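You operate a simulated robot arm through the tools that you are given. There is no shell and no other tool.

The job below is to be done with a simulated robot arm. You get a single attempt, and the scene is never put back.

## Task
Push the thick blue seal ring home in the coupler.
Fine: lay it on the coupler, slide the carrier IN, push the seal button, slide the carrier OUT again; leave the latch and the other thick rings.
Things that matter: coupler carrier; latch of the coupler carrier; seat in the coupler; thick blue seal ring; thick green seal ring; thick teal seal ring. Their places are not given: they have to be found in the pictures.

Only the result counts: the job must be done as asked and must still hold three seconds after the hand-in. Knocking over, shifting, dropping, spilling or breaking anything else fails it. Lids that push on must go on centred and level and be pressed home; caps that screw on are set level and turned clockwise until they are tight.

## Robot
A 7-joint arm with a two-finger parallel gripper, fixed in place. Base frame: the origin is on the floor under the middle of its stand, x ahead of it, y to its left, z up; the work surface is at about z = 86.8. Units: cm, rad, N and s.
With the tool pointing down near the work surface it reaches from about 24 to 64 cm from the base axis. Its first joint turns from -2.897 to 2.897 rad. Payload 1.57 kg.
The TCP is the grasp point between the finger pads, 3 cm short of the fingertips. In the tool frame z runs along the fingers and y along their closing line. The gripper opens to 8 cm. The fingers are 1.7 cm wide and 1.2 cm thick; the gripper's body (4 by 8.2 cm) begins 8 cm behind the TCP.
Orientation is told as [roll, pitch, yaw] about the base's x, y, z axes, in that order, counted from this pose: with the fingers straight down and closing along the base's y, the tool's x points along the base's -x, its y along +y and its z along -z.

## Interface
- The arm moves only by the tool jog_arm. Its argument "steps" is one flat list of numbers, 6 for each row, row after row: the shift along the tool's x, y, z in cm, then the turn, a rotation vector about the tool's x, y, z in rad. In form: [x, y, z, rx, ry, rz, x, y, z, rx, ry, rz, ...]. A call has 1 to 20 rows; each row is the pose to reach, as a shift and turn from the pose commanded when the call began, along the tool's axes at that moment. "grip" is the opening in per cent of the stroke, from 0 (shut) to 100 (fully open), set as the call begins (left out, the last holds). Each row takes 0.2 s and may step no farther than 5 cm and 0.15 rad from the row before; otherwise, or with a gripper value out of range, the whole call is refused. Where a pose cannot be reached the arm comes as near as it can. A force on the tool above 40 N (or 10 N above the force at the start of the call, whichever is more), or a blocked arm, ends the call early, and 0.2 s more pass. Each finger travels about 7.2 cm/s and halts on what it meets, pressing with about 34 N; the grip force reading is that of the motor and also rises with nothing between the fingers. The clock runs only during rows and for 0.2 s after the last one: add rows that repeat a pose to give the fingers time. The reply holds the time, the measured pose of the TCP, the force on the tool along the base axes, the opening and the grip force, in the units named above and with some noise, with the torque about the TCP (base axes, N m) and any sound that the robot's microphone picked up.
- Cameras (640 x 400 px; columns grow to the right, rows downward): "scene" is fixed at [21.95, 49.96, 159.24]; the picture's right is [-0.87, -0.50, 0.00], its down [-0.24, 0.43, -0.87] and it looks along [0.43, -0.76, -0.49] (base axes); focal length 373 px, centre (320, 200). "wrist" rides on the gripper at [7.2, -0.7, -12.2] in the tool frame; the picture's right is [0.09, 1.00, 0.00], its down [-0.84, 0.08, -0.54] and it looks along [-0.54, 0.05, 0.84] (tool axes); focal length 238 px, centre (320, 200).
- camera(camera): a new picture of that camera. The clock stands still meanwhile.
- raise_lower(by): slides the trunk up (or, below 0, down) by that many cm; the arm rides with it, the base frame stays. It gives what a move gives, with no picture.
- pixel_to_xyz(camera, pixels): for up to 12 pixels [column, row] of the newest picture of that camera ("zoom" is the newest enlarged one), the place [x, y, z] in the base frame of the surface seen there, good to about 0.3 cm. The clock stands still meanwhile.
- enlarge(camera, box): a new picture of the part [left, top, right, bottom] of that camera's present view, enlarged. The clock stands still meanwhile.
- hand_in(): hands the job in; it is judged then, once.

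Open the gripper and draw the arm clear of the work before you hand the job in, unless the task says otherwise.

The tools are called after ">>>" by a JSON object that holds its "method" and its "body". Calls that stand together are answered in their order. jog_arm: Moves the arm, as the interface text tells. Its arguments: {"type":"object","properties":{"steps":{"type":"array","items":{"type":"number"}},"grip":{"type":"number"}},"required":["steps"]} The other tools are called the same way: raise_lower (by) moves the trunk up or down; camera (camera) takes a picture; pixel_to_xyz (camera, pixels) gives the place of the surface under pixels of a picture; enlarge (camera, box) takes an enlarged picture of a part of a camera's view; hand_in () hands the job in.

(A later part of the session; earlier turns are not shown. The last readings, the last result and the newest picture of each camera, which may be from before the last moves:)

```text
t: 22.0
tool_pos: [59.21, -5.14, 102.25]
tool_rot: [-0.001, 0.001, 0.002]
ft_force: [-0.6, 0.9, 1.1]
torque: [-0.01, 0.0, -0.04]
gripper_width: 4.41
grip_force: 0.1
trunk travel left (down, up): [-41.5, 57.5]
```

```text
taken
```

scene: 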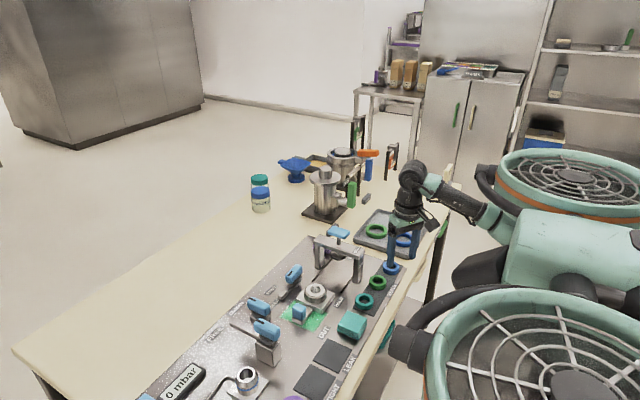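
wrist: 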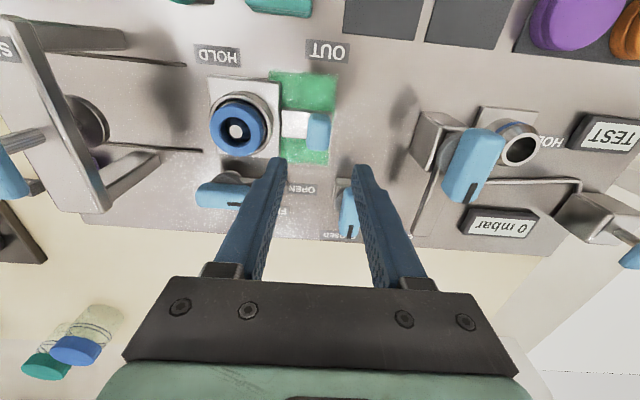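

The handle at (318,132) is under the hand axis. I descend to TCP z≈91.9 (tips ≈0.4 cm above the stem), straddling the handle.

>>> {"method": "jog_arm", "body": {"steps": [0, 0, 4, 0, 0, 0, 0, 0, 7, 0, 0, 0, 0, 0, 9, 0, 0, 0, 0, 0, 10.3, 0, 0, 0, 0, 0, 10.3, 0, 0, 0]}}

>>> {"method": "enlarge", "body": {"camera": "wrist", "box": [224, 110, 416, 230]}}

>>> {"method": "enlarge", "body": {"camera": "scene", "box": [260, 250, 372, 320]}}

```text
t: 23.2
tool_pos: [59.3, -5.07, 91.9]
tool_rot: [0.0, 0.001, 0.001]
ft_force: [0.3, 0.7, 0.4]
torque: [0.05, 0.02, 0.0]
gripper_width: 4.39
grip_force: 0.0
trunk travel left (down, up): [-41.5, 57.5]
```

```text
3.33 times, centred on (320, 170) of wrist
```

zoom: 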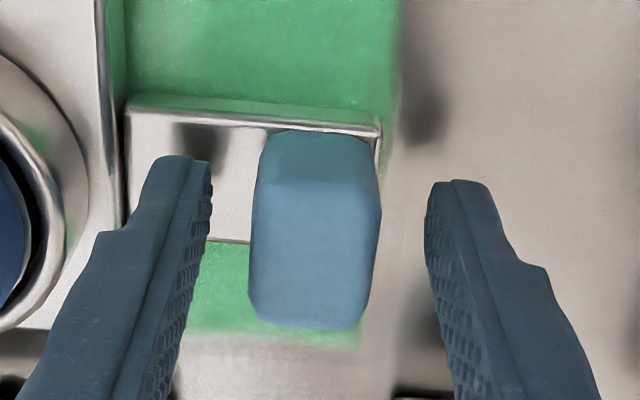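

```text
5.71 times, centred on (316, 285) of scene
```

zoom: 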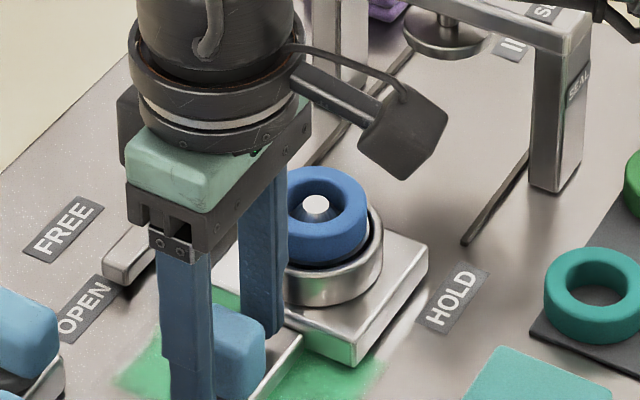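

The fingers straddle the handle evenly. I close on it.

>>> {"method": "jog_arm", "body": {"steps": [0, 0, 0, 0, 0, 0, 0, 0, 0, 0, 0, 0, 0, 0, 0, 0, 0, 0], "grip": 10}}

```text
t: 24.0
tool_pos: [59.18, -5.18, 92.02]
tool_rot: [0.0, 0.0, 0.001]
ft_force: [-0.2, -5.9, -1.0]
torque: [-0.02, -0.33, -0.06]
gripper_width: 2.4
grip_force: 35.8
trunk travel left (down, up): [-41.5, 57.5]
```

Handle is gripped (2.4 cm). I slide the carrier toward IN (-y) slowly, first 2 cm to check for force.

>>> {"method": "jog_arm", "body": {"steps": [0, -0.3, 0, 0, 0, 0, 0, -0.7, 0, 0, 0, 0, 0, -1.1, 0, 0, 0, 0, 0, -1.6, 0, 0, 0, 0, 0, -2.0, 0, 0, 0, 0, 0, -2.0, 0, 0, 0, 0]}}

>>> {"method": "enlarge", "body": {"camera": "scene", "box": [260, 240, 372, 310]}}

```text
t: 25.4
tool_pos: [59.29, -7.18, 91.92]
tool_rot: [-0.002, 0.001, 0.001]
ft_force: [-4.6, 0.1, -6.6]
torque: [0.17, 1.04, 0.07]
gripper_width: 2.37
grip_force: 35.8
trunk travel left (down, up): [-41.5, 57.5]
```

```text
5.71 times, centred on (316, 275) of scene
```

zoom: 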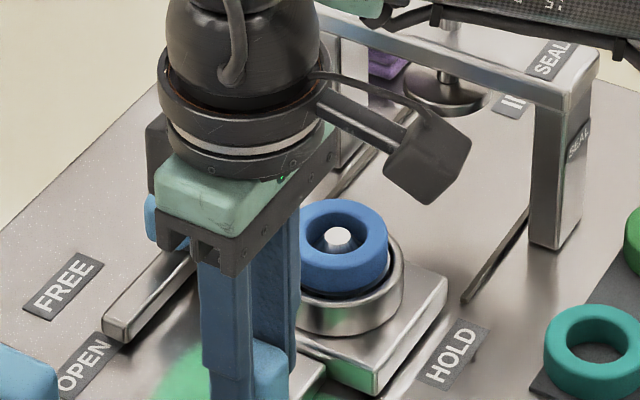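

The carrier and ring slid along 2 cm without resistance. I continue another 8 cm at ~3 cm/s.

>>> {"method": "jog_arm", "body": {"steps": [0, -0.5, 0, 0, 0, 0, 0, -1.0, 0, 0, 0, 0, 0, -1.6, 0, 0, 0, 0, 0, -2.2, 0, 0, 0, 0, 0, -2.8, 0, 0, 0, 0, 0, -3.4, 0, 0, 0, 0, 0, -4.0, 0, 0, 0, 0, 0, -4.6, 0, 0, 0, 0, 0, -5.2, 0, 0, 0, 0, 0, -5.8, 0, 0, 0, 0, 0, -6.4, 0, 0, 0, 0, 0, -7.0, 0, 0, 0, 0, 0, -7.6, 0, 0, 0, 0, 0, -8.0, 0, 0, 0, 0, 0, -8.0, 0, 0, 0, 0]}}

>>> {"method": "enlarge", "body": {"camera": "scene", "box": [270, 220, 382, 290]}}

>>> {"method": "camera", "body": {"camera": "wrist"}}

```text
t: 28.6
tool_pos: [59.31, -15.39, 91.95]
tool_rot: [-0.001, 0.002, -0.001]
ft_force: [-15.6, 0.0, -18.5]
torque: [0.07, -0.28, 0.11]
gripper_width: 2.4
grip_force: 35.7
trunk travel left (down, up): [-41.5, 57.5]
```

```text
5.71 times, centred on (326, 255) of scene
```

zoom: 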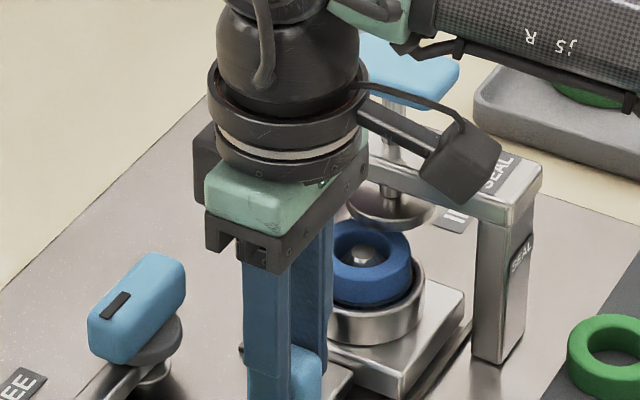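

```text
taken
```

wrist: 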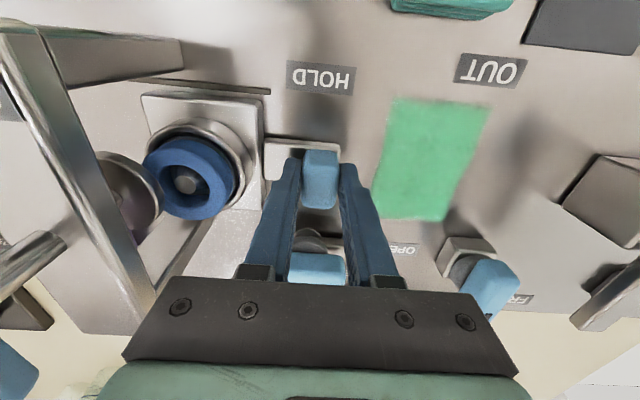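

Side forces of ~15–18 N have built up from arm drift against the rail while gripping firmly. I loosen the grip to 2.9 cm to relieve it and then push on gently with the finger behind the handle.

>>> {"method": "jog_arm", "body": {"steps": [0, 0, 0, 0, 0, 0, 0, 0, 0, 0, 0, 0, 0, 0, 0, 0, 0, 0], "grip": 36}}

```text
t: 29.4
tool_pos: [59.38, -15.15, 92.03]
tool_rot: [-0.001, -0.002, -0.001]
ft_force: [0.0, 0.2, 0.4]
torque: [-0.01, -0.01, 0.0]
gripper_width: 2.89
grip_force: 0.1
trunk travel left (down, up): [-41.5, 57.5]
```

Forces are gone. I push 1.5 cm further in small steps with the loose fingers.

>>> {"method": "jog_arm", "body": {"steps": [0, -0.2, 0, 0, 0, 0, 0, -0.5, 0, 0, 0, 0, 0, -0.8, 0, 0, 0, 0, 0, -1.1, 0, 0, 0, 0, 0, -1.4, 0, 0, 0, 0, 0, -1.7, 0, 0, 0, 0, 0, -1.7, 0, 0, 0, 0]}}

>>> {"method": "enlarge", "body": {"camera": "scene", "box": [270, 220, 382, 290]}}

>>> {"method": "camera", "body": {"camera": "wrist"}}

```text
t: 31.0
tool_pos: [59.28, -17.11, 92.08]
tool_rot: [-0.001, 0.0, -0.001]
ft_force: [-0.4, -0.3, 0.7]
torque: [0.0, -0.02, 0.01]
gripper_width: 2.89
grip_force: 0.1
trunk travel left (down, up): [-41.5, 57.5]
```

```text
5.71 times, centred on (326, 255) of scene
```

zoom: 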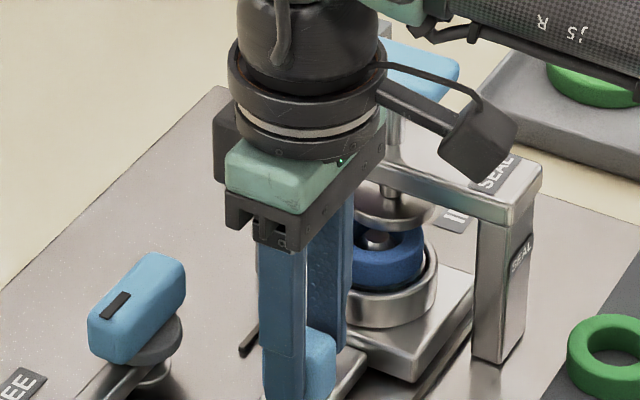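

```text
taken
```

wrist: 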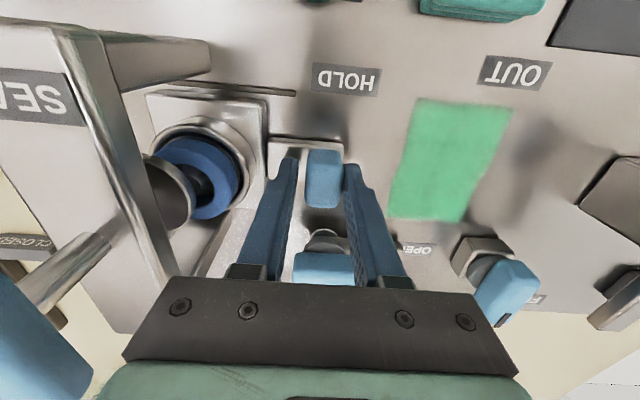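

The coupler is nearly beneath the plunger, with no stop reached yet (force ≈0). I push on in small steps until a stop is felt.

>>> {"method": "jog_arm", "body": {"steps": [0, -0.2, 0, 0, 0, 0, 0, -0.4, 0, 0, 0, 0, 0, -0.6, 0, 0, 0, 0, 0, -0.8, 0, 0, 0, 0, 0, -0.8, 0, 0, 0, 0]}}

>>> {"method": "enlarge", "body": {"camera": "scene", "box": [270, 220, 382, 290]}}

```text
t: 32.2
tool_pos: [59.14, -17.29, 92.22]
tool_rot: [0.001, 0.001, 0.001]
ft_force: [-0.9, -0.2, -0.1]
torque: [-0.02, 0.02, 0.0]
gripper_width: 2.87
grip_force: 0.1
out of reach, approached as far as the arm can: row 4, 5
trunk travel left (down, up): [-41.5, 57.5]
```

```text
5.71 times, centred on (326, 255) of scene
```

zoom: 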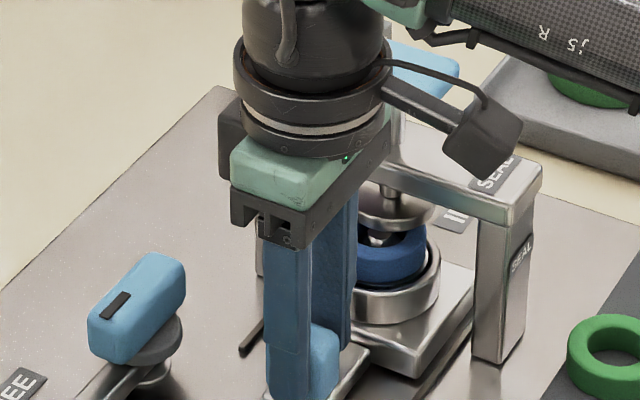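

The arm is at its reach limit here with yaw 0 (TCP y -17.3); the carrier has come in about 12 cm. I open to 4 cm and go straight up, then re-approach with a better yaw and trunk height.

>>> {"method": "jog_arm", "body": {"steps": [0, 0.1, 0, 0, 0, 0, 0, 0.1, 0, 0, 0, 0, 0, 0.1, -2, 0, 0, 0, 0, 0.1, -5, 0, 0, 0, 0, 0.1, -9, 0, 0, 0, 0, 0.1, -13, 0, 0, 0, 0, 0.1, -13, 0, 0, 0], "grip": 50}}

>>> {"method": "camera", "body": {"camera": "scene"}}

>>> {"method": "camera", "body": {"camera": "wrist"}}

```text
t: 33.8
tool_pos: [56.75, -16.05, 103.83]
tool_rot: [0.003, 0.0, -0.003]
ft_force: [-0.7, -0.4, 0.5]
torque: [0.02, 0.05, -0.01]
gripper_width: 3.98
grip_force: 0.1
out of reach, approached as far as the arm can: row 3, 4, 5, 6, 7
trunk travel left (down, up): [-41.5, 57.5]
```

```text
taken
```

scene: 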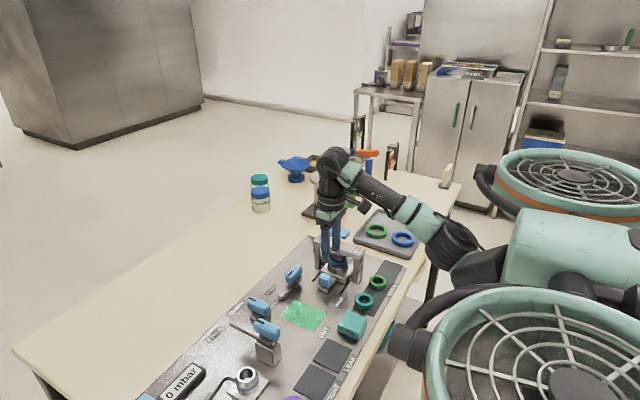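

```text
taken
```

wrist: 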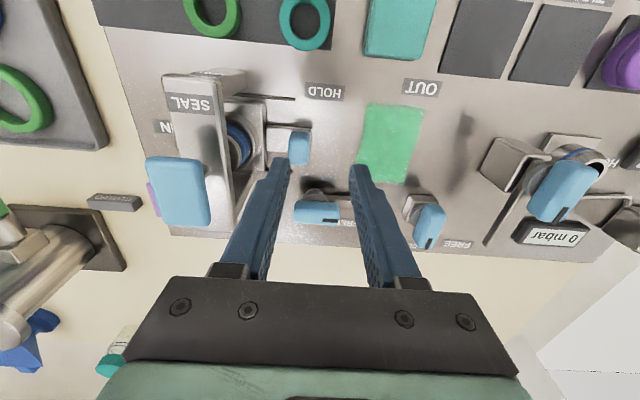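

The hand drifted to (56.8,-16.1,103.8) while rising due to the reach limit. I check that the carrier, ring and bridge are undisturbed.

>>> {"method": "enlarge", "body": {"camera": "scene", "box": [270, 225, 382, 295]}}

>>> {"method": "enlarge", "body": {"camera": "wrist", "box": [160, 75, 352, 195]}}

```text
5.71 times, centred on (326, 260) of scene
```

zoom: 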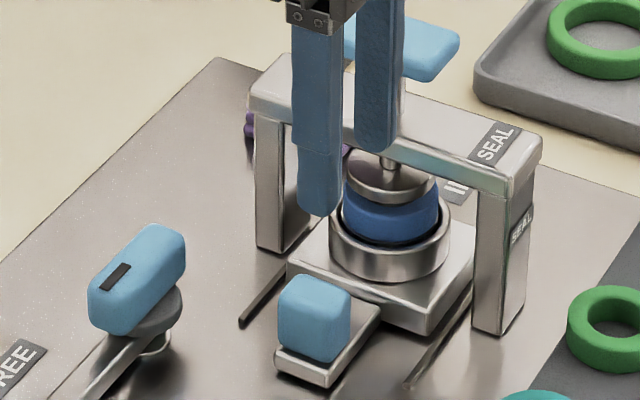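

```text
3.33 times, centred on (256, 135) of wrist
```

zoom: 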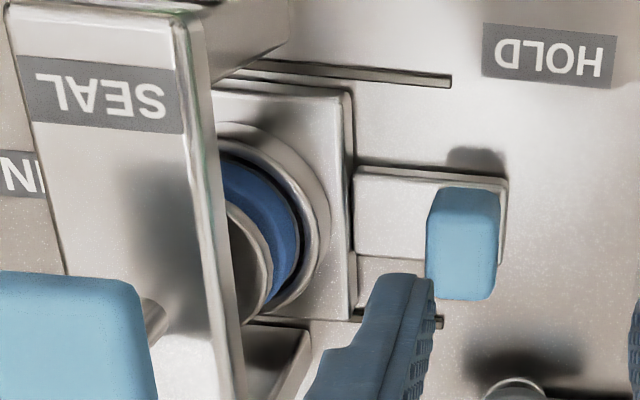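

The ring sits under the plunger: plunger disc 345–437, ring 342–441, cup 329–450 in the scene zoom, so the carrier is within ~0.2 cm of alignment. I measure handle, cup and plunger.

>>> {"method": "enlarge", "body": {"camera": "scene", "box": [270, 225, 382, 295]}}

>>> {"method": "pixel_to_xyz", "body": {"camera": "zoom", "pixels": [[315, 300], [300, 330], [330, 330], [340, 275], [330, 225], [449, 230], [390, 195], [350, 180], [430, 180], [435, 50], [430, 75], [410, 40]]}}

>>> {"method": "enlarge", "body": {"camera": "wrist", "box": [140, 75, 332, 195]}}

>>> {"method": "pixel_to_xyz", "body": {"camera": "zoom", "pixels": [[525, 215], [555, 215], [525, 280], [555, 280], [540, 250], [100, 380], [50, 300], [180, 300], [40, 380], [240, 80], [160, 90], [280, 260]]}}

```text
5.71 times, centred on (326, 260) of scene
```

zoom: 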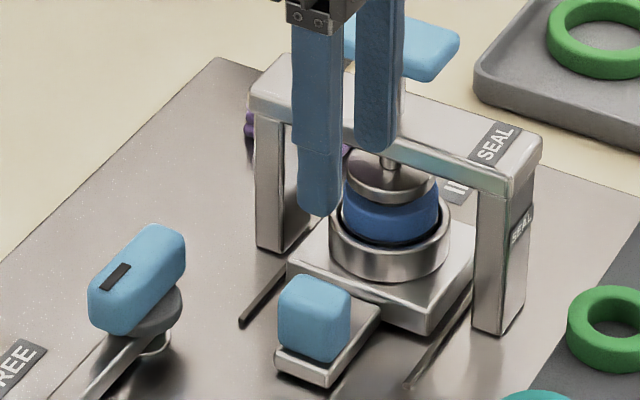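

```text
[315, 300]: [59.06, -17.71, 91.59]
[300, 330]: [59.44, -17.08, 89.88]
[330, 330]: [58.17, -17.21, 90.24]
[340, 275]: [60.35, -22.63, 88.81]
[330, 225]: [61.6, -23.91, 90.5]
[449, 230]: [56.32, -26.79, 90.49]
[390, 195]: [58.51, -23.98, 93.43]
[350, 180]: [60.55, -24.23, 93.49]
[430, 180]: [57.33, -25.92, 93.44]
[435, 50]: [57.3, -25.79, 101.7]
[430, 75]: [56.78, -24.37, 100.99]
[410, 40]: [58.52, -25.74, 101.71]
```

```text
3.33 times, centred on (236, 135) of wrist
```

zoom: 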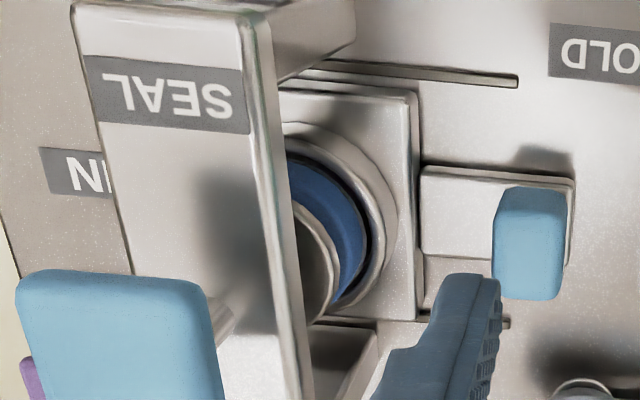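

```text
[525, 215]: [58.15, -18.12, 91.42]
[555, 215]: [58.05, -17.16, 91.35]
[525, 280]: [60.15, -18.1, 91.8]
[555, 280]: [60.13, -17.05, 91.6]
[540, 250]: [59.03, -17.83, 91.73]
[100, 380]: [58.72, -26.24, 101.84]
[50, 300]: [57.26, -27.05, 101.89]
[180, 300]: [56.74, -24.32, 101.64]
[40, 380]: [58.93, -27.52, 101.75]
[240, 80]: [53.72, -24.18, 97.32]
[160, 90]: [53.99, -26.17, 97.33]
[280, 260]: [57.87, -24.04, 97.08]
```

Handle centre is now ≈(59.1,-17.65), about 12.4 cm from OUT. I turn the hand to yaw -0.25, shut the fingers and move above the space behind the handle (59.2,-14.6) to push the carrier fully to its stop.

>>> {"method": "jog_arm", "body": {"steps": [-1.2, 0.7, 0, 0, 0, 0.12, -2.45, 1.45, 0, 0, 0, 0.25, -2.45, 1.45, 0, 0, 0, 0.25, -2.45, 1.45, 0, 0, 0, 0.25], "grip": 0}}

```text
t: 34.8
tool_pos: [59.14, -14.3, 104.05]
tool_rot: [0.001, 0.0, -0.251]
ft_force: [-1.0, 0.0, 0.2]
torque: [0.01, -0.01, -0.04]
gripper_width: 0.0
grip_force: 21.2
trunk travel left (down, up): [-41.5, 57.5]
```

Reached (59.1,-14.3,104.1) at yaw -0.25. I descend to TCP z≈91.8 behind the handle.

>>> {"method": "jog_arm", "body": {"steps": [0, 0, 4, 0, 0, 0, 0, 0, 8, 0, 0, 0, 0, 0, 10.5, 0, 0, 0, 0, 0, 12.2, 0, 0, 0, 0, 0, 12.2, 0, 0, 0]}}

>>> {"method": "enlarge", "body": {"camera": "wrist", "box": [224, 110, 416, 230]}}

```text
t: 36.0
tool_pos: [59.32, -14.34, 91.75]
tool_rot: [0.0, 0.0, -0.249]
ft_force: [-0.3, 0.1, -0.4]
torque: [-0.01, -0.01, 0.02]
gripper_width: 0.02
grip_force: 20.9
trunk travel left (down, up): [-41.5, 57.5]
```

```text
3.33 times, centred on (320, 170) of wrist
```

zoom: 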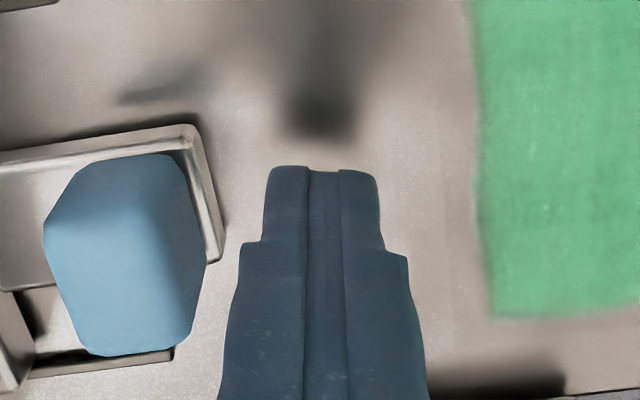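

The closed fingers stand about 1 cm behind the handle. I push along base -y by 1.0 cm in small steps and watch the force.

>>> {"method": "jog_arm", "body": {"steps": [-0.074, -0.291, 0, 0, 0, 0, -0.148, -0.582, 0, 0, 0, 0, -0.198, -0.775, 0, 0, 0, 0, -0.247, -0.969, 0, 0, 0, 0, -0.247, -0.969, 0, 0, 0, 0]}}

>>> {"method": "enlarge", "body": {"camera": "wrist", "box": [224, 110, 416, 230]}}

```text
t: 37.2
tool_pos: [59.36, -15.29, 91.97]
tool_rot: [-0.001, -0.001, -0.25]
ft_force: [-0.4, -0.8, 0.6]
torque: [0.04, -0.01, -0.01]
gripper_width: 0.04
grip_force: 21.6
trunk travel left (down, up): [-41.5, 57.5]
```

```text
3.33 times, centred on (320, 170) of wrist
```

zoom: 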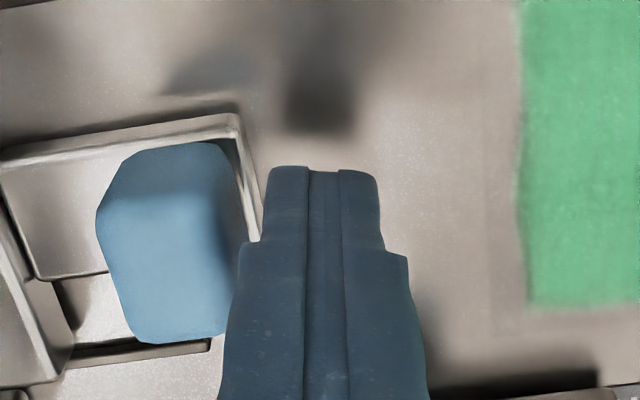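

Just about touching the handle, no force yet. I push 0.6 cm further in 0.15 cm steps.

>>> {"method": "jog_arm", "body": {"steps": [-0.037, -0.145, 0, 0, 0, 0, -0.074, -0.291, 0, 0, 0, 0, -0.111, -0.436, 0, 0, 0, 0, -0.148, -0.581, 0, 0, 0, 0, -0.148, -0.581, 0, 0, 0, 0]}}

>>> {"method": "enlarge", "body": {"camera": "wrist", "box": [224, 110, 416, 230]}}

```text
t: 38.4
tool_pos: [59.48, -15.8, 91.94]
tool_rot: [0.0, 0.003, -0.248]
ft_force: [-2.1, 5.3, -0.7]
torque: [0.02, -0.01, 0.01]
gripper_width: 0.0
grip_force: 21.1
trunk travel left (down, up): [-41.5, 57.5]
```

```text
3.33 times, centred on (320, 170) of wrist
```

zoom: 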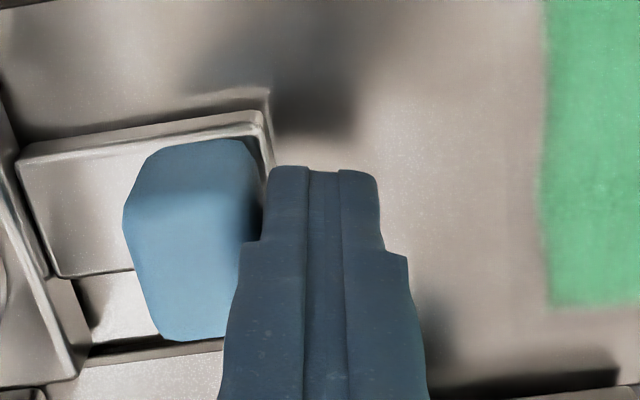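

A 5 N resistance along +y appears: contact. I push 0.4 cm more to see whether it is the end stop.

>>> {"method": "jog_arm", "body": {"steps": [-0.025, -0.097, 0, 0, 0, 0, -0.05, -0.194, 0, 0, 0, 0, -0.074, -0.291, 0, 0, 0, 0, -0.099, -0.388, 0, 0, 0, 0, -0.099, -0.388, 0, 0, 0, 0]}}

>>> {"method": "enlarge", "body": {"camera": "scene", "box": [270, 225, 382, 295]}}

```text
t: 39.6
tool_pos: [59.41, -15.82, 91.87]
tool_rot: [0.003, 0.003, -0.245]
ft_force: [-3.7, 22.3, -3.4]
torque: [0.1, 0.02, 0.08]
gripper_width: 0.0
grip_force: 21.7
trunk travel left (down, up): [-41.5, 57.5]
```

```text
5.71 times, centred on (326, 260) of scene
```

zoom: 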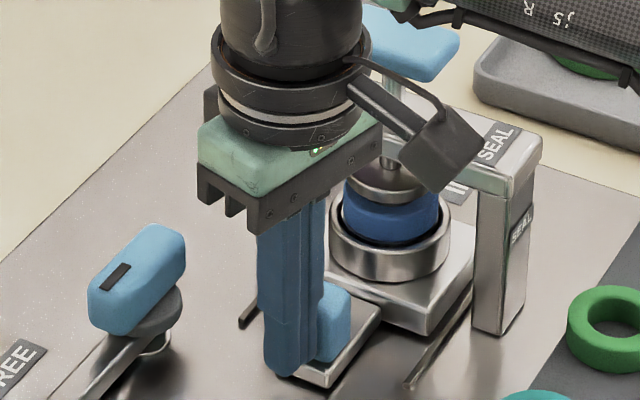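

The stop is reached: 22 N with no further motion, so the carrier is fully IN. I back off 1 cm in +y and go straight up to z≈106.

>>> {"method": "jog_arm", "body": {"steps": [0.12, 0.48, 0, 0, 0, 0, 0.25, 0.97, 0, 0, 0, 0, 0.25, 0.97, -3, 0, 0, 0, 0.25, 0.97, -7, 0, 0, 0, 0.25, 0.97, -11, 0, 0, 0, 0.25, 0.97, -14.5, 0, 0, 0, 0.25, 0.97, -14.5, 0, 0, 0]}}

>>> {"method": "enlarge", "body": {"camera": "scene", "box": [260, 220, 388, 300]}}

```text
t: 41.2
tool_pos: [59.29, -15.09, 105.31]
tool_rot: [0.001, -0.002, -0.251]
ft_force: [0.1, 0.3, -1.5]
torque: [-0.02, -0.01, 0.04]
gripper_width: 0.01
grip_force: 21.7
out of reach, approached as far as the arm can: row 6, 7
trunk travel left (down, up): [-41.5, 57.5]
```

```text
5.00 times, centred on (324, 260) of scene
```

zoom: 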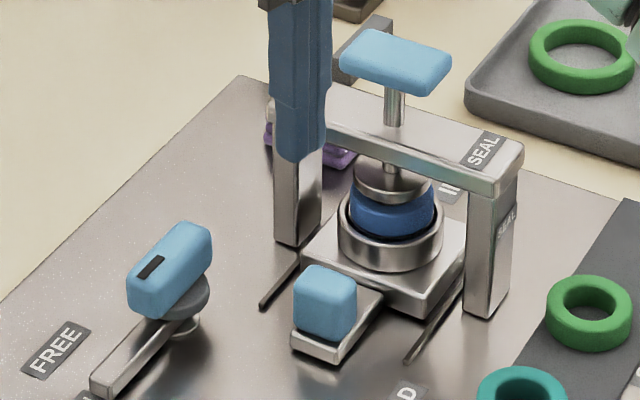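

The button (blue pad on the press rod) is now clear in the zoom at (395,62). I read its outline, the plunger and the ring in position.

>>> {"method": "pixel_to_xyz", "body": {"camera": "zoom", "pixels": [[375, 35], [347, 65], [447, 60], [428, 85], [395, 60], [390, 120], [360, 185], [430, 190], [390, 165], [395, 215], [325, 285], [400, 258]]}}

>>> {"method": "raise_lower", "body": {"by": 13}}

```text
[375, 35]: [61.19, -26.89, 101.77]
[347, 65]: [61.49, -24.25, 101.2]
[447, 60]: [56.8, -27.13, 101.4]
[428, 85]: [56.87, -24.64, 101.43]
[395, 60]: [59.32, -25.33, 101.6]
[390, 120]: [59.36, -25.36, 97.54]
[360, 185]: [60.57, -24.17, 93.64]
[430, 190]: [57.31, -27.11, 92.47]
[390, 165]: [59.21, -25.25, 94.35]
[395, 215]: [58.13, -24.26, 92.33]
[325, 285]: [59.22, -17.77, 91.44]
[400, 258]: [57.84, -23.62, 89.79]
```

```text
t: 42.8
tool_pos: [59.27, -15.06, 118.31]
tool_rot: [0.001, -0.004, -0.249]
ft_force: [-1.2, -0.5, -0.2]
torque: [-0.02, 0.03, 0.02]
gripper_width: 0.0
grip_force: 21.3
trunk travel left (down, up): [-54.5, 44.5]
```

Button centre ≈(59.2,-25.6), top z≈101.7; trunk is up so TCP is at 118. I come down to z≈108 while turning to yaw ≈-0.41, then move over the button with tips ≈3 cm above it.

>>> {"method": "jog_arm", "body": {"steps": [0, 0, 4, 0, 0, 0.05, 0, 0, 8, 0, 0, 0.1, 0, 0, 10.3, 0, 0, 0.16, -0.67, -3.34, 10.3, 0, 0, 0.16, -1.35, -6.67, 10.3, 0, 0, 0.16, -2.02, -10.01, 10.3, 0, 0, 0.16, -2.02, -10.01, 10.3, 0, 0, 0.16]}}

>>> {"method": "camera", "body": {"camera": "wrist"}}

>>> {"method": "enlarge", "body": {"camera": "scene", "box": [260, 200, 420, 300]}}

```text
t: 44.4
tool_pos: [58.79, -25.5, 108.0]
tool_rot: [0.0, -0.002, -0.408]
ft_force: [-0.8, -0.4, 0.5]
torque: [-0.04, -0.01, 0.02]
gripper_width: 0.03
grip_force: 21.0
trunk travel left (down, up): [-54.5, 44.5]
```

```text
taken
```

wrist: 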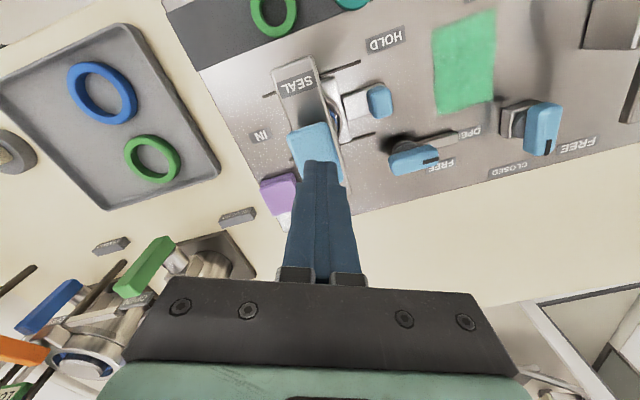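

```text
4.00 times, centred on (340, 250) of scene
```

zoom: 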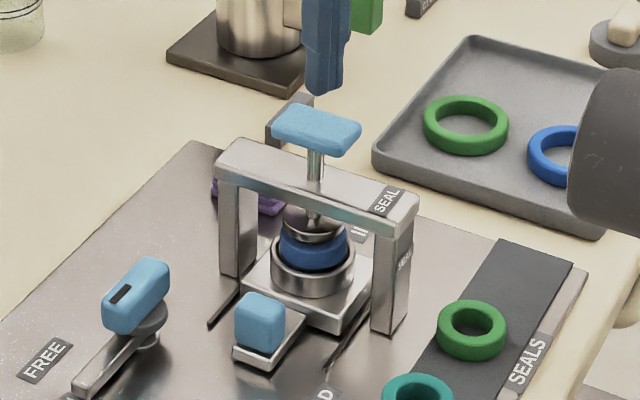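

Tips are right above the button. I descend to first contact: 3.1 cm with the last steps small.

>>> {"method": "jog_arm", "body": {"steps": [0, 0, 1.5, 0, 0, 0, 0, 0, 2.5, 0, 0, 0, 0, 0, 3.0, 0, 0, 0, 0, 0, 3.3, 0, 0, 0, 0, 0, 3.3, 0, 0, 0]}}

>>> {"method": "enlarge", "body": {"camera": "scene", "box": [260, 200, 420, 300]}}

```text
t: 45.5
tool_pos: [58.77, -25.35, 104.79]
tool_rot: [0.0, -0.002, -0.41]
ft_force: [-0.2, -1.2, -0.2]
torque: [-0.01, -0.02, 0.01]
gripper_width: 0.01
grip_force: 21.0
trunk travel left (down, up): [-54.5, 44.5]
```

```text
4.00 times, centred on (340, 250) of scene
```

zoom: 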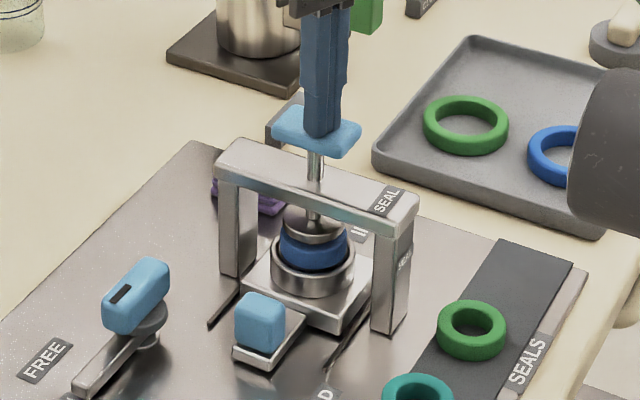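

Tips are touching or just over the button pad, centred. I press down in 0.25 cm steps.

>>> {"method": "jog_arm", "body": {"steps": [0, 0, 0.25, 0, 0, 0, 0, 0, 0.5, 0, 0, 0, 0, 0, 0.75, 0, 0, 0, 0, 0, 1.0, 0, 0, 0, 0, 0, 1.0, 0, 0, 0]}}

>>> {"method": "enlarge", "body": {"camera": "scene", "box": [270, 220, 382, 290]}}

```text
t: 46.8
tool_pos: [58.71, -25.27, 103.57]
tool_rot: [-0.001, 0.0, -0.411]
ft_force: [3.5, -1.3, 3.0]
torque: [-0.01, -0.13, -0.01]
gripper_width: 0.02
grip_force: 21.5
trunk travel left (down, up): [-54.5, 44.5]
heard: click
```

```text
5.71 times, centred on (326, 255) of scene
```

zoom: 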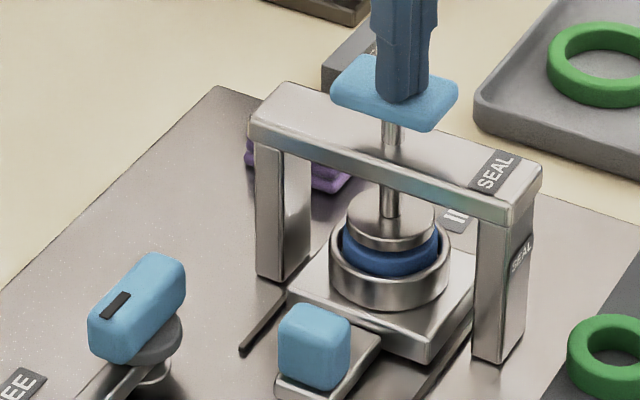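

A click was heard with only 3 N on the tool; the plunger is down on the ring. I press on a bit further to be sure the ring is fully home.

>>> {"method": "jog_arm", "body": {"steps": [0, 0, 0.15, 0, 0, 0, 0, 0, 0.3, 0, 0, 0, 0, 0, 0.45, 0, 0, 0, 0, 0, 0.6, 0, 0, 0, 0, 0, 0.6, 0, 0, 0]}}

>>> {"method": "enlarge", "body": {"camera": "scene", "box": [270, 220, 382, 290]}}

```text
t: 48.0
tool_pos: [58.74, -25.18, 103.2]
tool_rot: [0.004, -0.004, -0.41]
ft_force: [-2.3, 2.7, 9.2]
torque: [0.09, 0.09, 0.01]
gripper_width: 0.01
grip_force: 21.0
trunk travel left (down, up): [-54.5, 44.5]
```

```text
5.71 times, centred on (326, 255) of scene
```

zoom: 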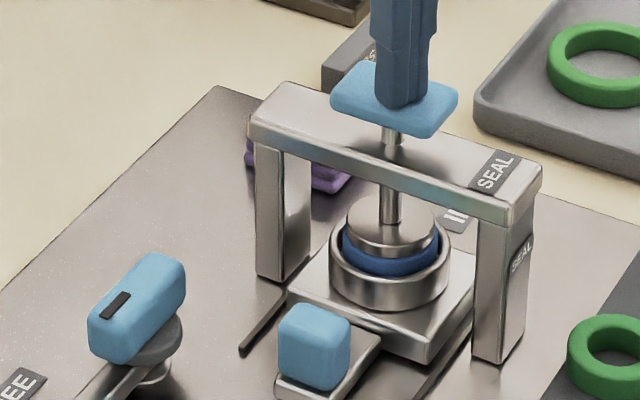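

The plunger and ring went down another 0.35 cm with 9 N. I keep pressing until it bottoms.

>>> {"method": "jog_arm", "body": {"steps": [0, 0, 0.15, 0, 0, 0, 0, 0, 0.3, 0, 0, 0, 0, 0, 0.45, 0, 0, 0, 0, 0, 0.6, 0, 0, 0, 0, 0, 0.6, 0, 0, 0]}}

>>> {"method": "enlarge", "body": {"camera": "scene", "box": [270, 220, 382, 290]}}

```text
t: 49.1
tool_pos: [58.71, -25.35, 103.11]
tool_rot: [0.001, -0.013, -0.409]
ft_force: [7.1, -1.2, 37.1]
torque: [0.1, 0.03, -0.01]
gripper_width: 0.0
grip_force: 20.7
trunk travel left (down, up): [-54.5, 44.5]
```

```text
5.71 times, centred on (326, 255) of scene
```

zoom: 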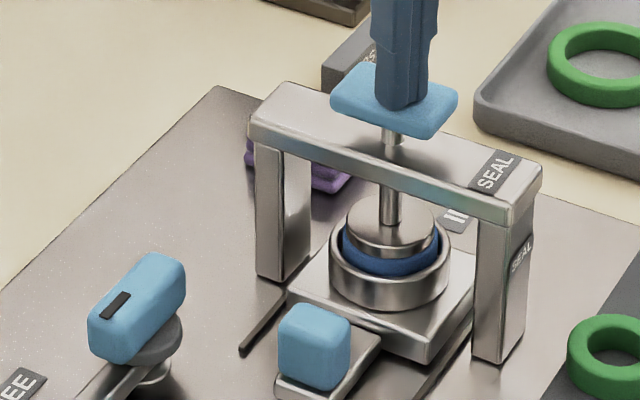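

The press bottomed out: 37 N at z 103.11 with no more travel. I raise the hand off the button to z≈109 and look at the result.

>>> {"method": "jog_arm", "body": {"steps": [0, 0, -0.6, 0, 0, 0, 0, 0, -1.2, 0, 0, 0, 0, 0, -2.5, 0, 0, 0, 0, 0, -5, 0, 0, 0, 0, 0, -6.5, 0, 0, 0, 0, 0, -6.5, 0, 0, 0]}}

>>> {"method": "enlarge", "body": {"camera": "scene", "box": [270, 220, 382, 290]}}

```text
t: 50.5
tool_pos: [58.69, -25.25, 109.01]
tool_rot: [0.0, -0.001, -0.409]
ft_force: [0.4, 0.4, -0.7]
torque: [0.02, -0.01, 0.01]
gripper_width: 0.0
grip_force: 20.9
trunk travel left (down, up): [-54.5, 44.5]
```

```text
5.71 times, centred on (326, 255) of scene
```

zoom: 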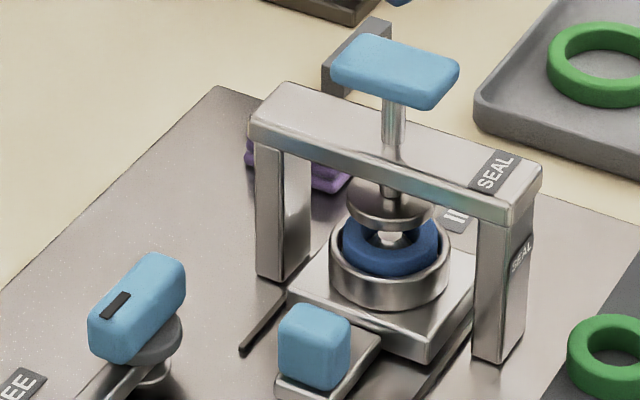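

The button sprang back up and the ring stays deeper in the coupler, so it is pressed home. Now I measure the handle's present place for pulling the carrier OUT.

>>> {"method": "enlarge", "body": {"camera": "scene", "box": [296, 258, 352, 293]}}

>>> {"method": "pixel_to_xyz", "body": {"camera": "zoom", "pixels": [[215, 95], [170, 110], [250, 110], [205, 70], [205, 120], [190, 90], [230, 90], [180, 165], [235, 165], [250, 150], [300, 200], [345, 40]]}}

```text
11.43 times, centred on (324, 276) of scene
```

zoom: 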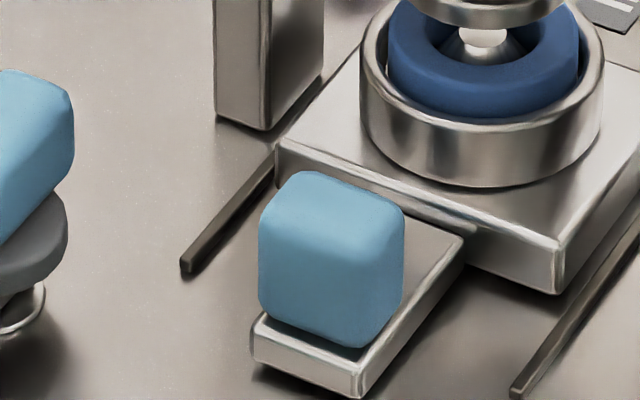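

```text
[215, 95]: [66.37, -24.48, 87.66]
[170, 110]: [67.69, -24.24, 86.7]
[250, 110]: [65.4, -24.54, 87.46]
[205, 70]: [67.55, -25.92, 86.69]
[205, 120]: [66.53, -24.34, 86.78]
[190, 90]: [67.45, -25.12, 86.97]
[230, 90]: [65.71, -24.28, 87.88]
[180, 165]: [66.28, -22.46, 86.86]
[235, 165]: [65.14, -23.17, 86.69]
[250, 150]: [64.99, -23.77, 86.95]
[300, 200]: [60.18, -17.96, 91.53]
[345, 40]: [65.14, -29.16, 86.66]
```

Ring sits evenly inside the cup around the cone in this view. I now sample the handle itself at (260..405, 170..350).

>>> {"method": "pixel_to_xyz", "body": {"camera": "zoom", "pixels": [[300, 180], [275, 205], [390, 205], [360, 235], [330, 205], [320, 190], [345, 220], [290, 260], [330, 300], [380, 260], [400, 30], [570, 30]]}}

>>> {"method": "pixel_to_xyz", "body": {"camera": "zoom", "pixels": [[480, 70], [410, 70], [555, 75], [480, 125], [375, 60], [600, 60], [420, 20], [560, 20], [480, 90], [450, 90], [520, 90], [480, 37]]}}

```text
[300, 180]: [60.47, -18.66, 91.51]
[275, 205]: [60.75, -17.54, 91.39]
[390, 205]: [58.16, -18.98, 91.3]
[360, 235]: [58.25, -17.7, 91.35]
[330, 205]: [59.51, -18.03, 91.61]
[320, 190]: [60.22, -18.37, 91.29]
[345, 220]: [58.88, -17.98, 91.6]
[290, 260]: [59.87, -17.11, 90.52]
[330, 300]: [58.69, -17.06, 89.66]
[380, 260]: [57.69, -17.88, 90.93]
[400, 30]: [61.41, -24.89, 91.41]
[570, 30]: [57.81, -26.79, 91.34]
```

```text
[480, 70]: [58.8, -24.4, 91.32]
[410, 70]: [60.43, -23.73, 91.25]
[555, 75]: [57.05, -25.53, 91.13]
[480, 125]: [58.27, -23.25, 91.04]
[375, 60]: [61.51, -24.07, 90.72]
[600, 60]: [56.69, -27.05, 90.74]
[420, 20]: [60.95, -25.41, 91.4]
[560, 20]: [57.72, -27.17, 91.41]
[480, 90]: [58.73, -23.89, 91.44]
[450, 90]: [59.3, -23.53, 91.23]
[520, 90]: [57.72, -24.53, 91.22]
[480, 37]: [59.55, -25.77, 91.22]
```

Ring top now lies level at z≈91.35 (was 92.4) around the sunk cone; handle centre ≈(59.3,-18.2). I move above the handle at z 109 with yaw ≈-0.15 and opening 4 cm.

>>> {"method": "jog_arm", "body": {"steps": [1.13, 3.35, 0, 0, 0, -0.13, 2.25, 6.71, 0, 0, 0, -0.26, 2.25, 6.71, 0, 0, 0, -0.26, 2.25, 6.71, 0, 0, 0, -0.26], "grip": 50}}

>>> {"method": "camera", "body": {"camera": "wrist"}}

```text
t: 51.5
tool_pos: [59.49, -18.17, 108.81]
tool_rot: [0.001, -0.001, -0.148]
ft_force: [0.6, -0.2, -0.5]
torque: [-0.01, 0.0, -0.02]
gripper_width: 3.99
grip_force: 0.1
trunk travel left (down, up): [-54.5, 44.5]
```

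```text
taken
```

wrist: 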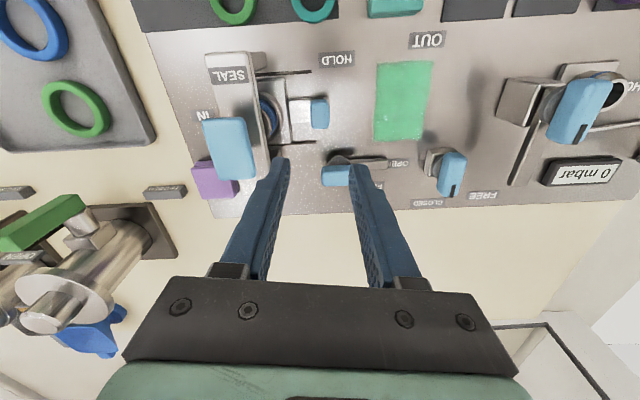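

The handle (320,113) is under the hand between the fingers. I descend to z≈92, checking at the end.

>>> {"method": "jog_arm", "body": {"steps": [0.1, 0, 4, 0, 0, 0, 0.2, 0, 8, 0, 0, 0, 0.3, 0, 12, 0, 0, 0, 0.3, 0, 15, 0, 0, 0, 0.3, 0, 16.8, 0, 0, 0, 0.3, 0, 16.8, 0, 0, 0]}}

>>> {"method": "camera", "body": {"camera": "wrist"}}

>>> {"method": "enlarge", "body": {"camera": "scene", "box": [270, 220, 382, 290]}}

```text
t: 53.0
tool_pos: [59.07, -18.14, 92.16]
tool_rot: [0.0, 0.001, -0.148]
ft_force: [-0.4, 0.8, -0.3]
torque: [0.03, 0.01, -0.02]
gripper_width: 4.02
grip_force: 0.0
trunk travel left (down, up): [-54.5, 44.5]
```

```text
taken
```

wrist: 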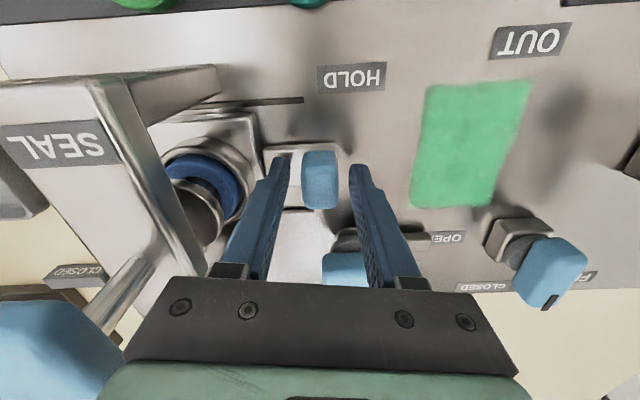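

```text
5.71 times, centred on (326, 255) of scene
```

zoom: 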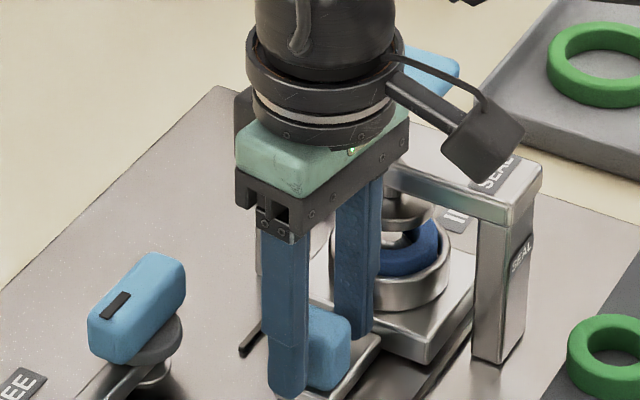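

Fingers straddle the handle. I narrow the opening to 3.2 cm (still loose) and pull toward +y, first 5 cm slowly.

>>> {"method": "jog_arm", "body": {"steps": [0, 0, 0, 0, 0, 0, 0.03, 0.2, 0, 0, 0, 0, 0.074, 0.495, 0, 0, 0, 0, 0.133, 0.89, 0, 0, 0, 0, 0.207, 1.385, 0, 0, 0, 0, 0.295, 1.98, 0, 0, 0, 0, 0.384, 2.57, 0, 0, 0, 0, 0.472, 3.165, 0, 0, 0, 0, 0.561, 3.76, 0, 0, 0, 0, 0.65, 4.35, 0, 0, 0, 0, 0.738, 4.945, 0, 0, 0, 0, 0.738, 4.945, 0, 0, 0, 0], "grip": 40}}

>>> {"method": "enlarge", "body": {"camera": "scene", "box": [270, 230, 382, 300]}}

>>> {"method": "camera", "body": {"camera": "wrist"}}

```text
t: 55.5
tool_pos: [59.16, -13.15, 92.12]
tool_rot: [0.0, -0.002, -0.152]
ft_force: [0.5, 0.2, 0.3]
torque: [0.02, 0.0, -0.02]
gripper_width: 3.24
grip_force: 0.5
trunk travel left (down, up): [-54.5, 44.5]
```

```text
5.71 times, centred on (326, 265) of scene
```

zoom: 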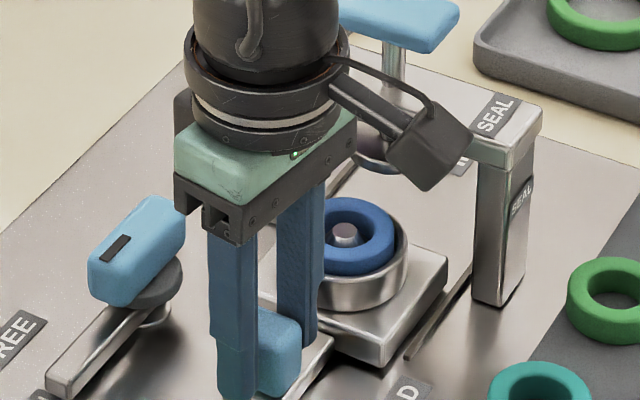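

```text
taken
```

wrist: 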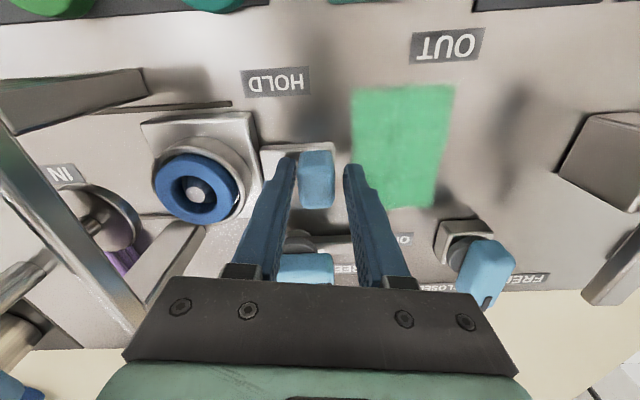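

The carrier follows freely. I pull another 7 cm toward OUT.

>>> {"method": "jog_arm", "body": {"steps": [0.045, 0.297, 0, 0, 0, 0, 0.121, 0.79, 0, 0, 0, 0, 0.212, 1.384, 0, 0, 0, 0, 0.303, 1.977, 0, 0, 0, 0, 0.394, 2.57, 0, 0, 0, 0, 0.485, 3.163, 0, 0, 0, 0, 0.575, 3.756, 0, 0, 0, 0, 0.666, 4.349, 0, 0, 0, 0, 0.757, 4.942, 0, 0, 0, 0, 0.848, 5.535, 0, 0, 0, 0, 0.939, 6.128, 0, 0, 0, 0, 1.0, 6.52, 0, 0, 0, 0, 1.06, 6.92, 0, 0, 0, 0, 1.06, 6.92, 0, 0, 0, 0]}}

>>> {"method": "enlarge", "body": {"camera": "scene", "box": [250, 250, 378, 330]}}

>>> {"method": "camera", "body": {"camera": "wrist"}}

```text
t: 58.5
tool_pos: [59.14, -6.3, 92.12]
tool_rot: [-0.002, -0.002, -0.149]
ft_force: [-0.2, 0.3, 0.0]
torque: [0.0, 0.0, 0.0]
gripper_width: 3.24
grip_force: 0.1
trunk travel left (down, up): [-54.5, 44.5]
```

```text
5.00 times, centred on (314, 290) of scene
```

zoom: 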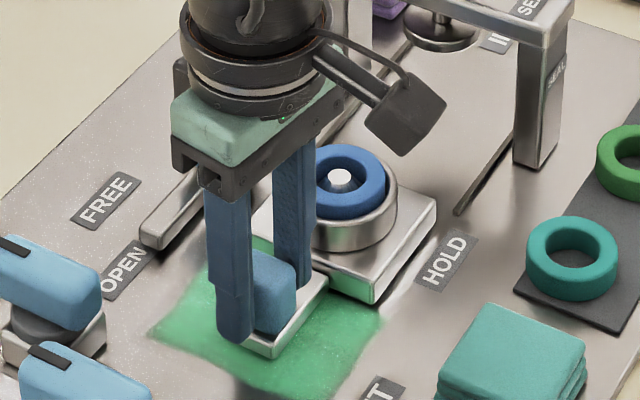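

```text
taken
```

wrist: 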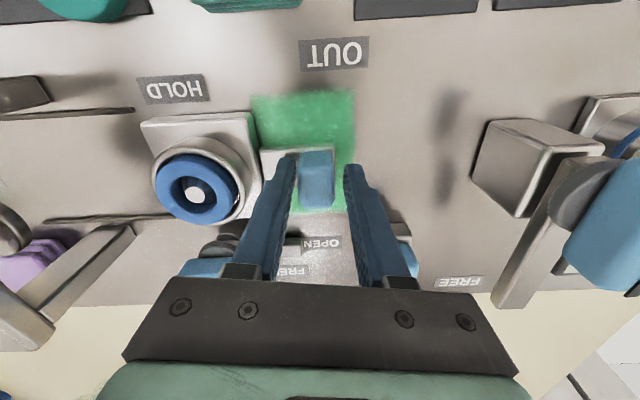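

Handle is in the green OUT field but about 1.3 cm short of its starting place. I pull on in small steps until the stop.

>>> {"method": "jog_arm", "body": {"steps": [0.03, 0.198, 0, 0, 0, 0, 0.06, 0.395, 0, 0, 0, 0, 0.09, 0.593, 0, 0, 0, 0, 0.12, 0.79, 0, 0, 0, 0, 0.15, 0.99, 0, 0, 0, 0, 0.18, 1.186, 0, 0, 0, 0, 0.18, 1.186, 0, 0, 0, 0]}}

>>> {"method": "camera", "body": {"camera": "wrist"}}

```text
t: 60.1
tool_pos: [59.21, -5.03, 92.23]
tool_rot: [-0.001, -0.002, -0.15]
ft_force: [-0.5, -0.1, -1.6]
torque: [0.02, 0.01, -0.01]
gripper_width: 3.19
grip_force: 0.1
trunk travel left (down, up): [-54.5, 44.5]
```

```text
taken
```

wrist: 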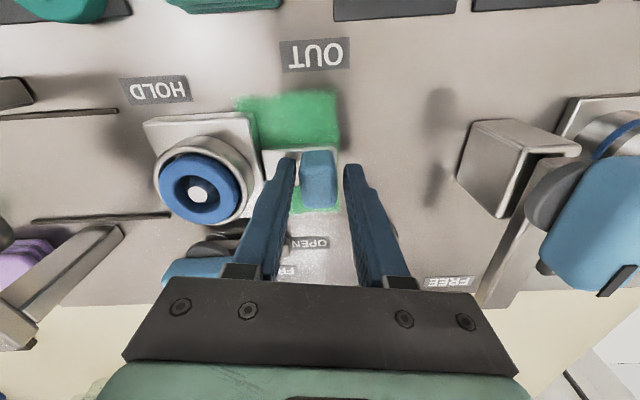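

Still no force at TCP y -5.0. I pull up to 0.8 cm more in small steps.

>>> {"method": "jog_arm", "body": {"steps": [0.03, 0.198, 0, 0, 0, 0, 0.06, 0.395, 0, 0, 0, 0, 0.06, 0.395, 0, 0, 0, 0]}}

>>> {"method": "enlarge", "body": {"camera": "wrist", "box": [140, 75, 380, 225]}}

```text
t: 61.0
tool_pos: [59.14, -4.79, 92.11]
tool_rot: [-0.002, -0.002, -0.149]
ft_force: [0.4, -4.1, 1.0]
torque: [-0.06, 0.06, 0.04]
gripper_width: 3.6
grip_force: 2.5
trunk travel left (down, up): [-54.5, 44.5]
```

```text
2.67 times, centred on (260, 150) of wrist
```

zoom: 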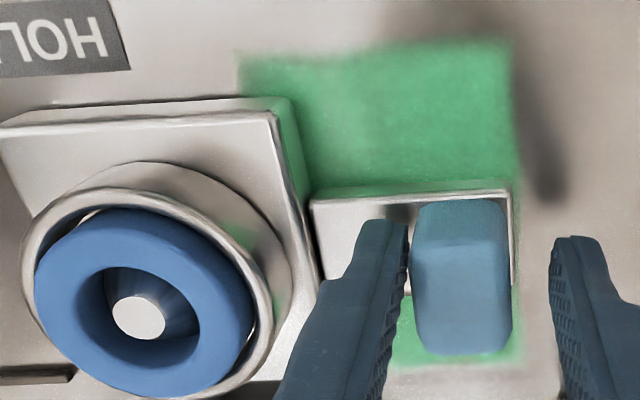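

The finger is being pushed open (3.6 cm, -4 N): the handle is against the OUT stop. I relax 0.3 cm, open to 4.4 cm and rise straight up.

>>> {"method": "jog_arm", "body": {"steps": [-0.045, -0.3, 0, 0, 0, 0, -0.045, -0.3, 0, 0, 0, 0, -0.045, -0.3, 0, 0, 0, 0, -0.045, -0.3, -2, 0, 0, 0, -0.045, -0.3, -6, 0, 0, 0, -0.045, -0.3, -10, 0, 0, 0, -0.045, -0.3, -10, 0, 0, 0], "grip": 55}}

>>> {"method": "camera", "body": {"camera": "wrist"}}

>>> {"method": "enlarge", "body": {"camera": "scene", "box": [250, 250, 378, 330]}}

```text
t: 62.5
tool_pos: [59.04, -4.86, 102.4]
tool_rot: [0.0, -0.002, -0.15]
ft_force: [-0.5, 0.4, -0.4]
torque: [0.01, 0.0, -0.02]
gripper_width: 4.4
grip_force: 0.1
trunk travel left (down, up): [-54.5, 44.5]
```

```text
taken
```

wrist: 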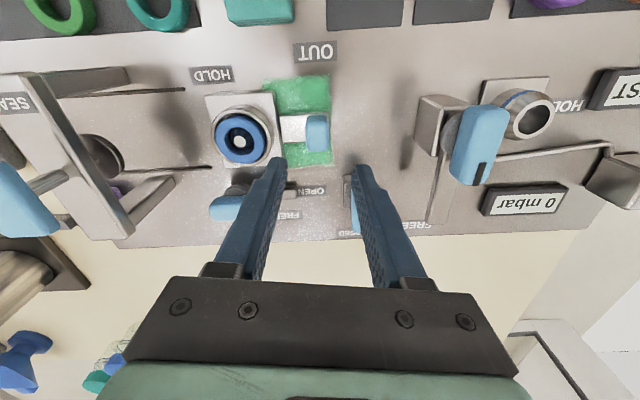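

```text
5.00 times, centred on (314, 290) of scene
```

zoom: 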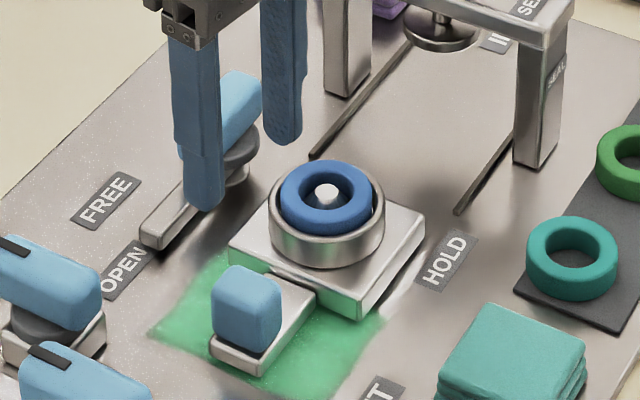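

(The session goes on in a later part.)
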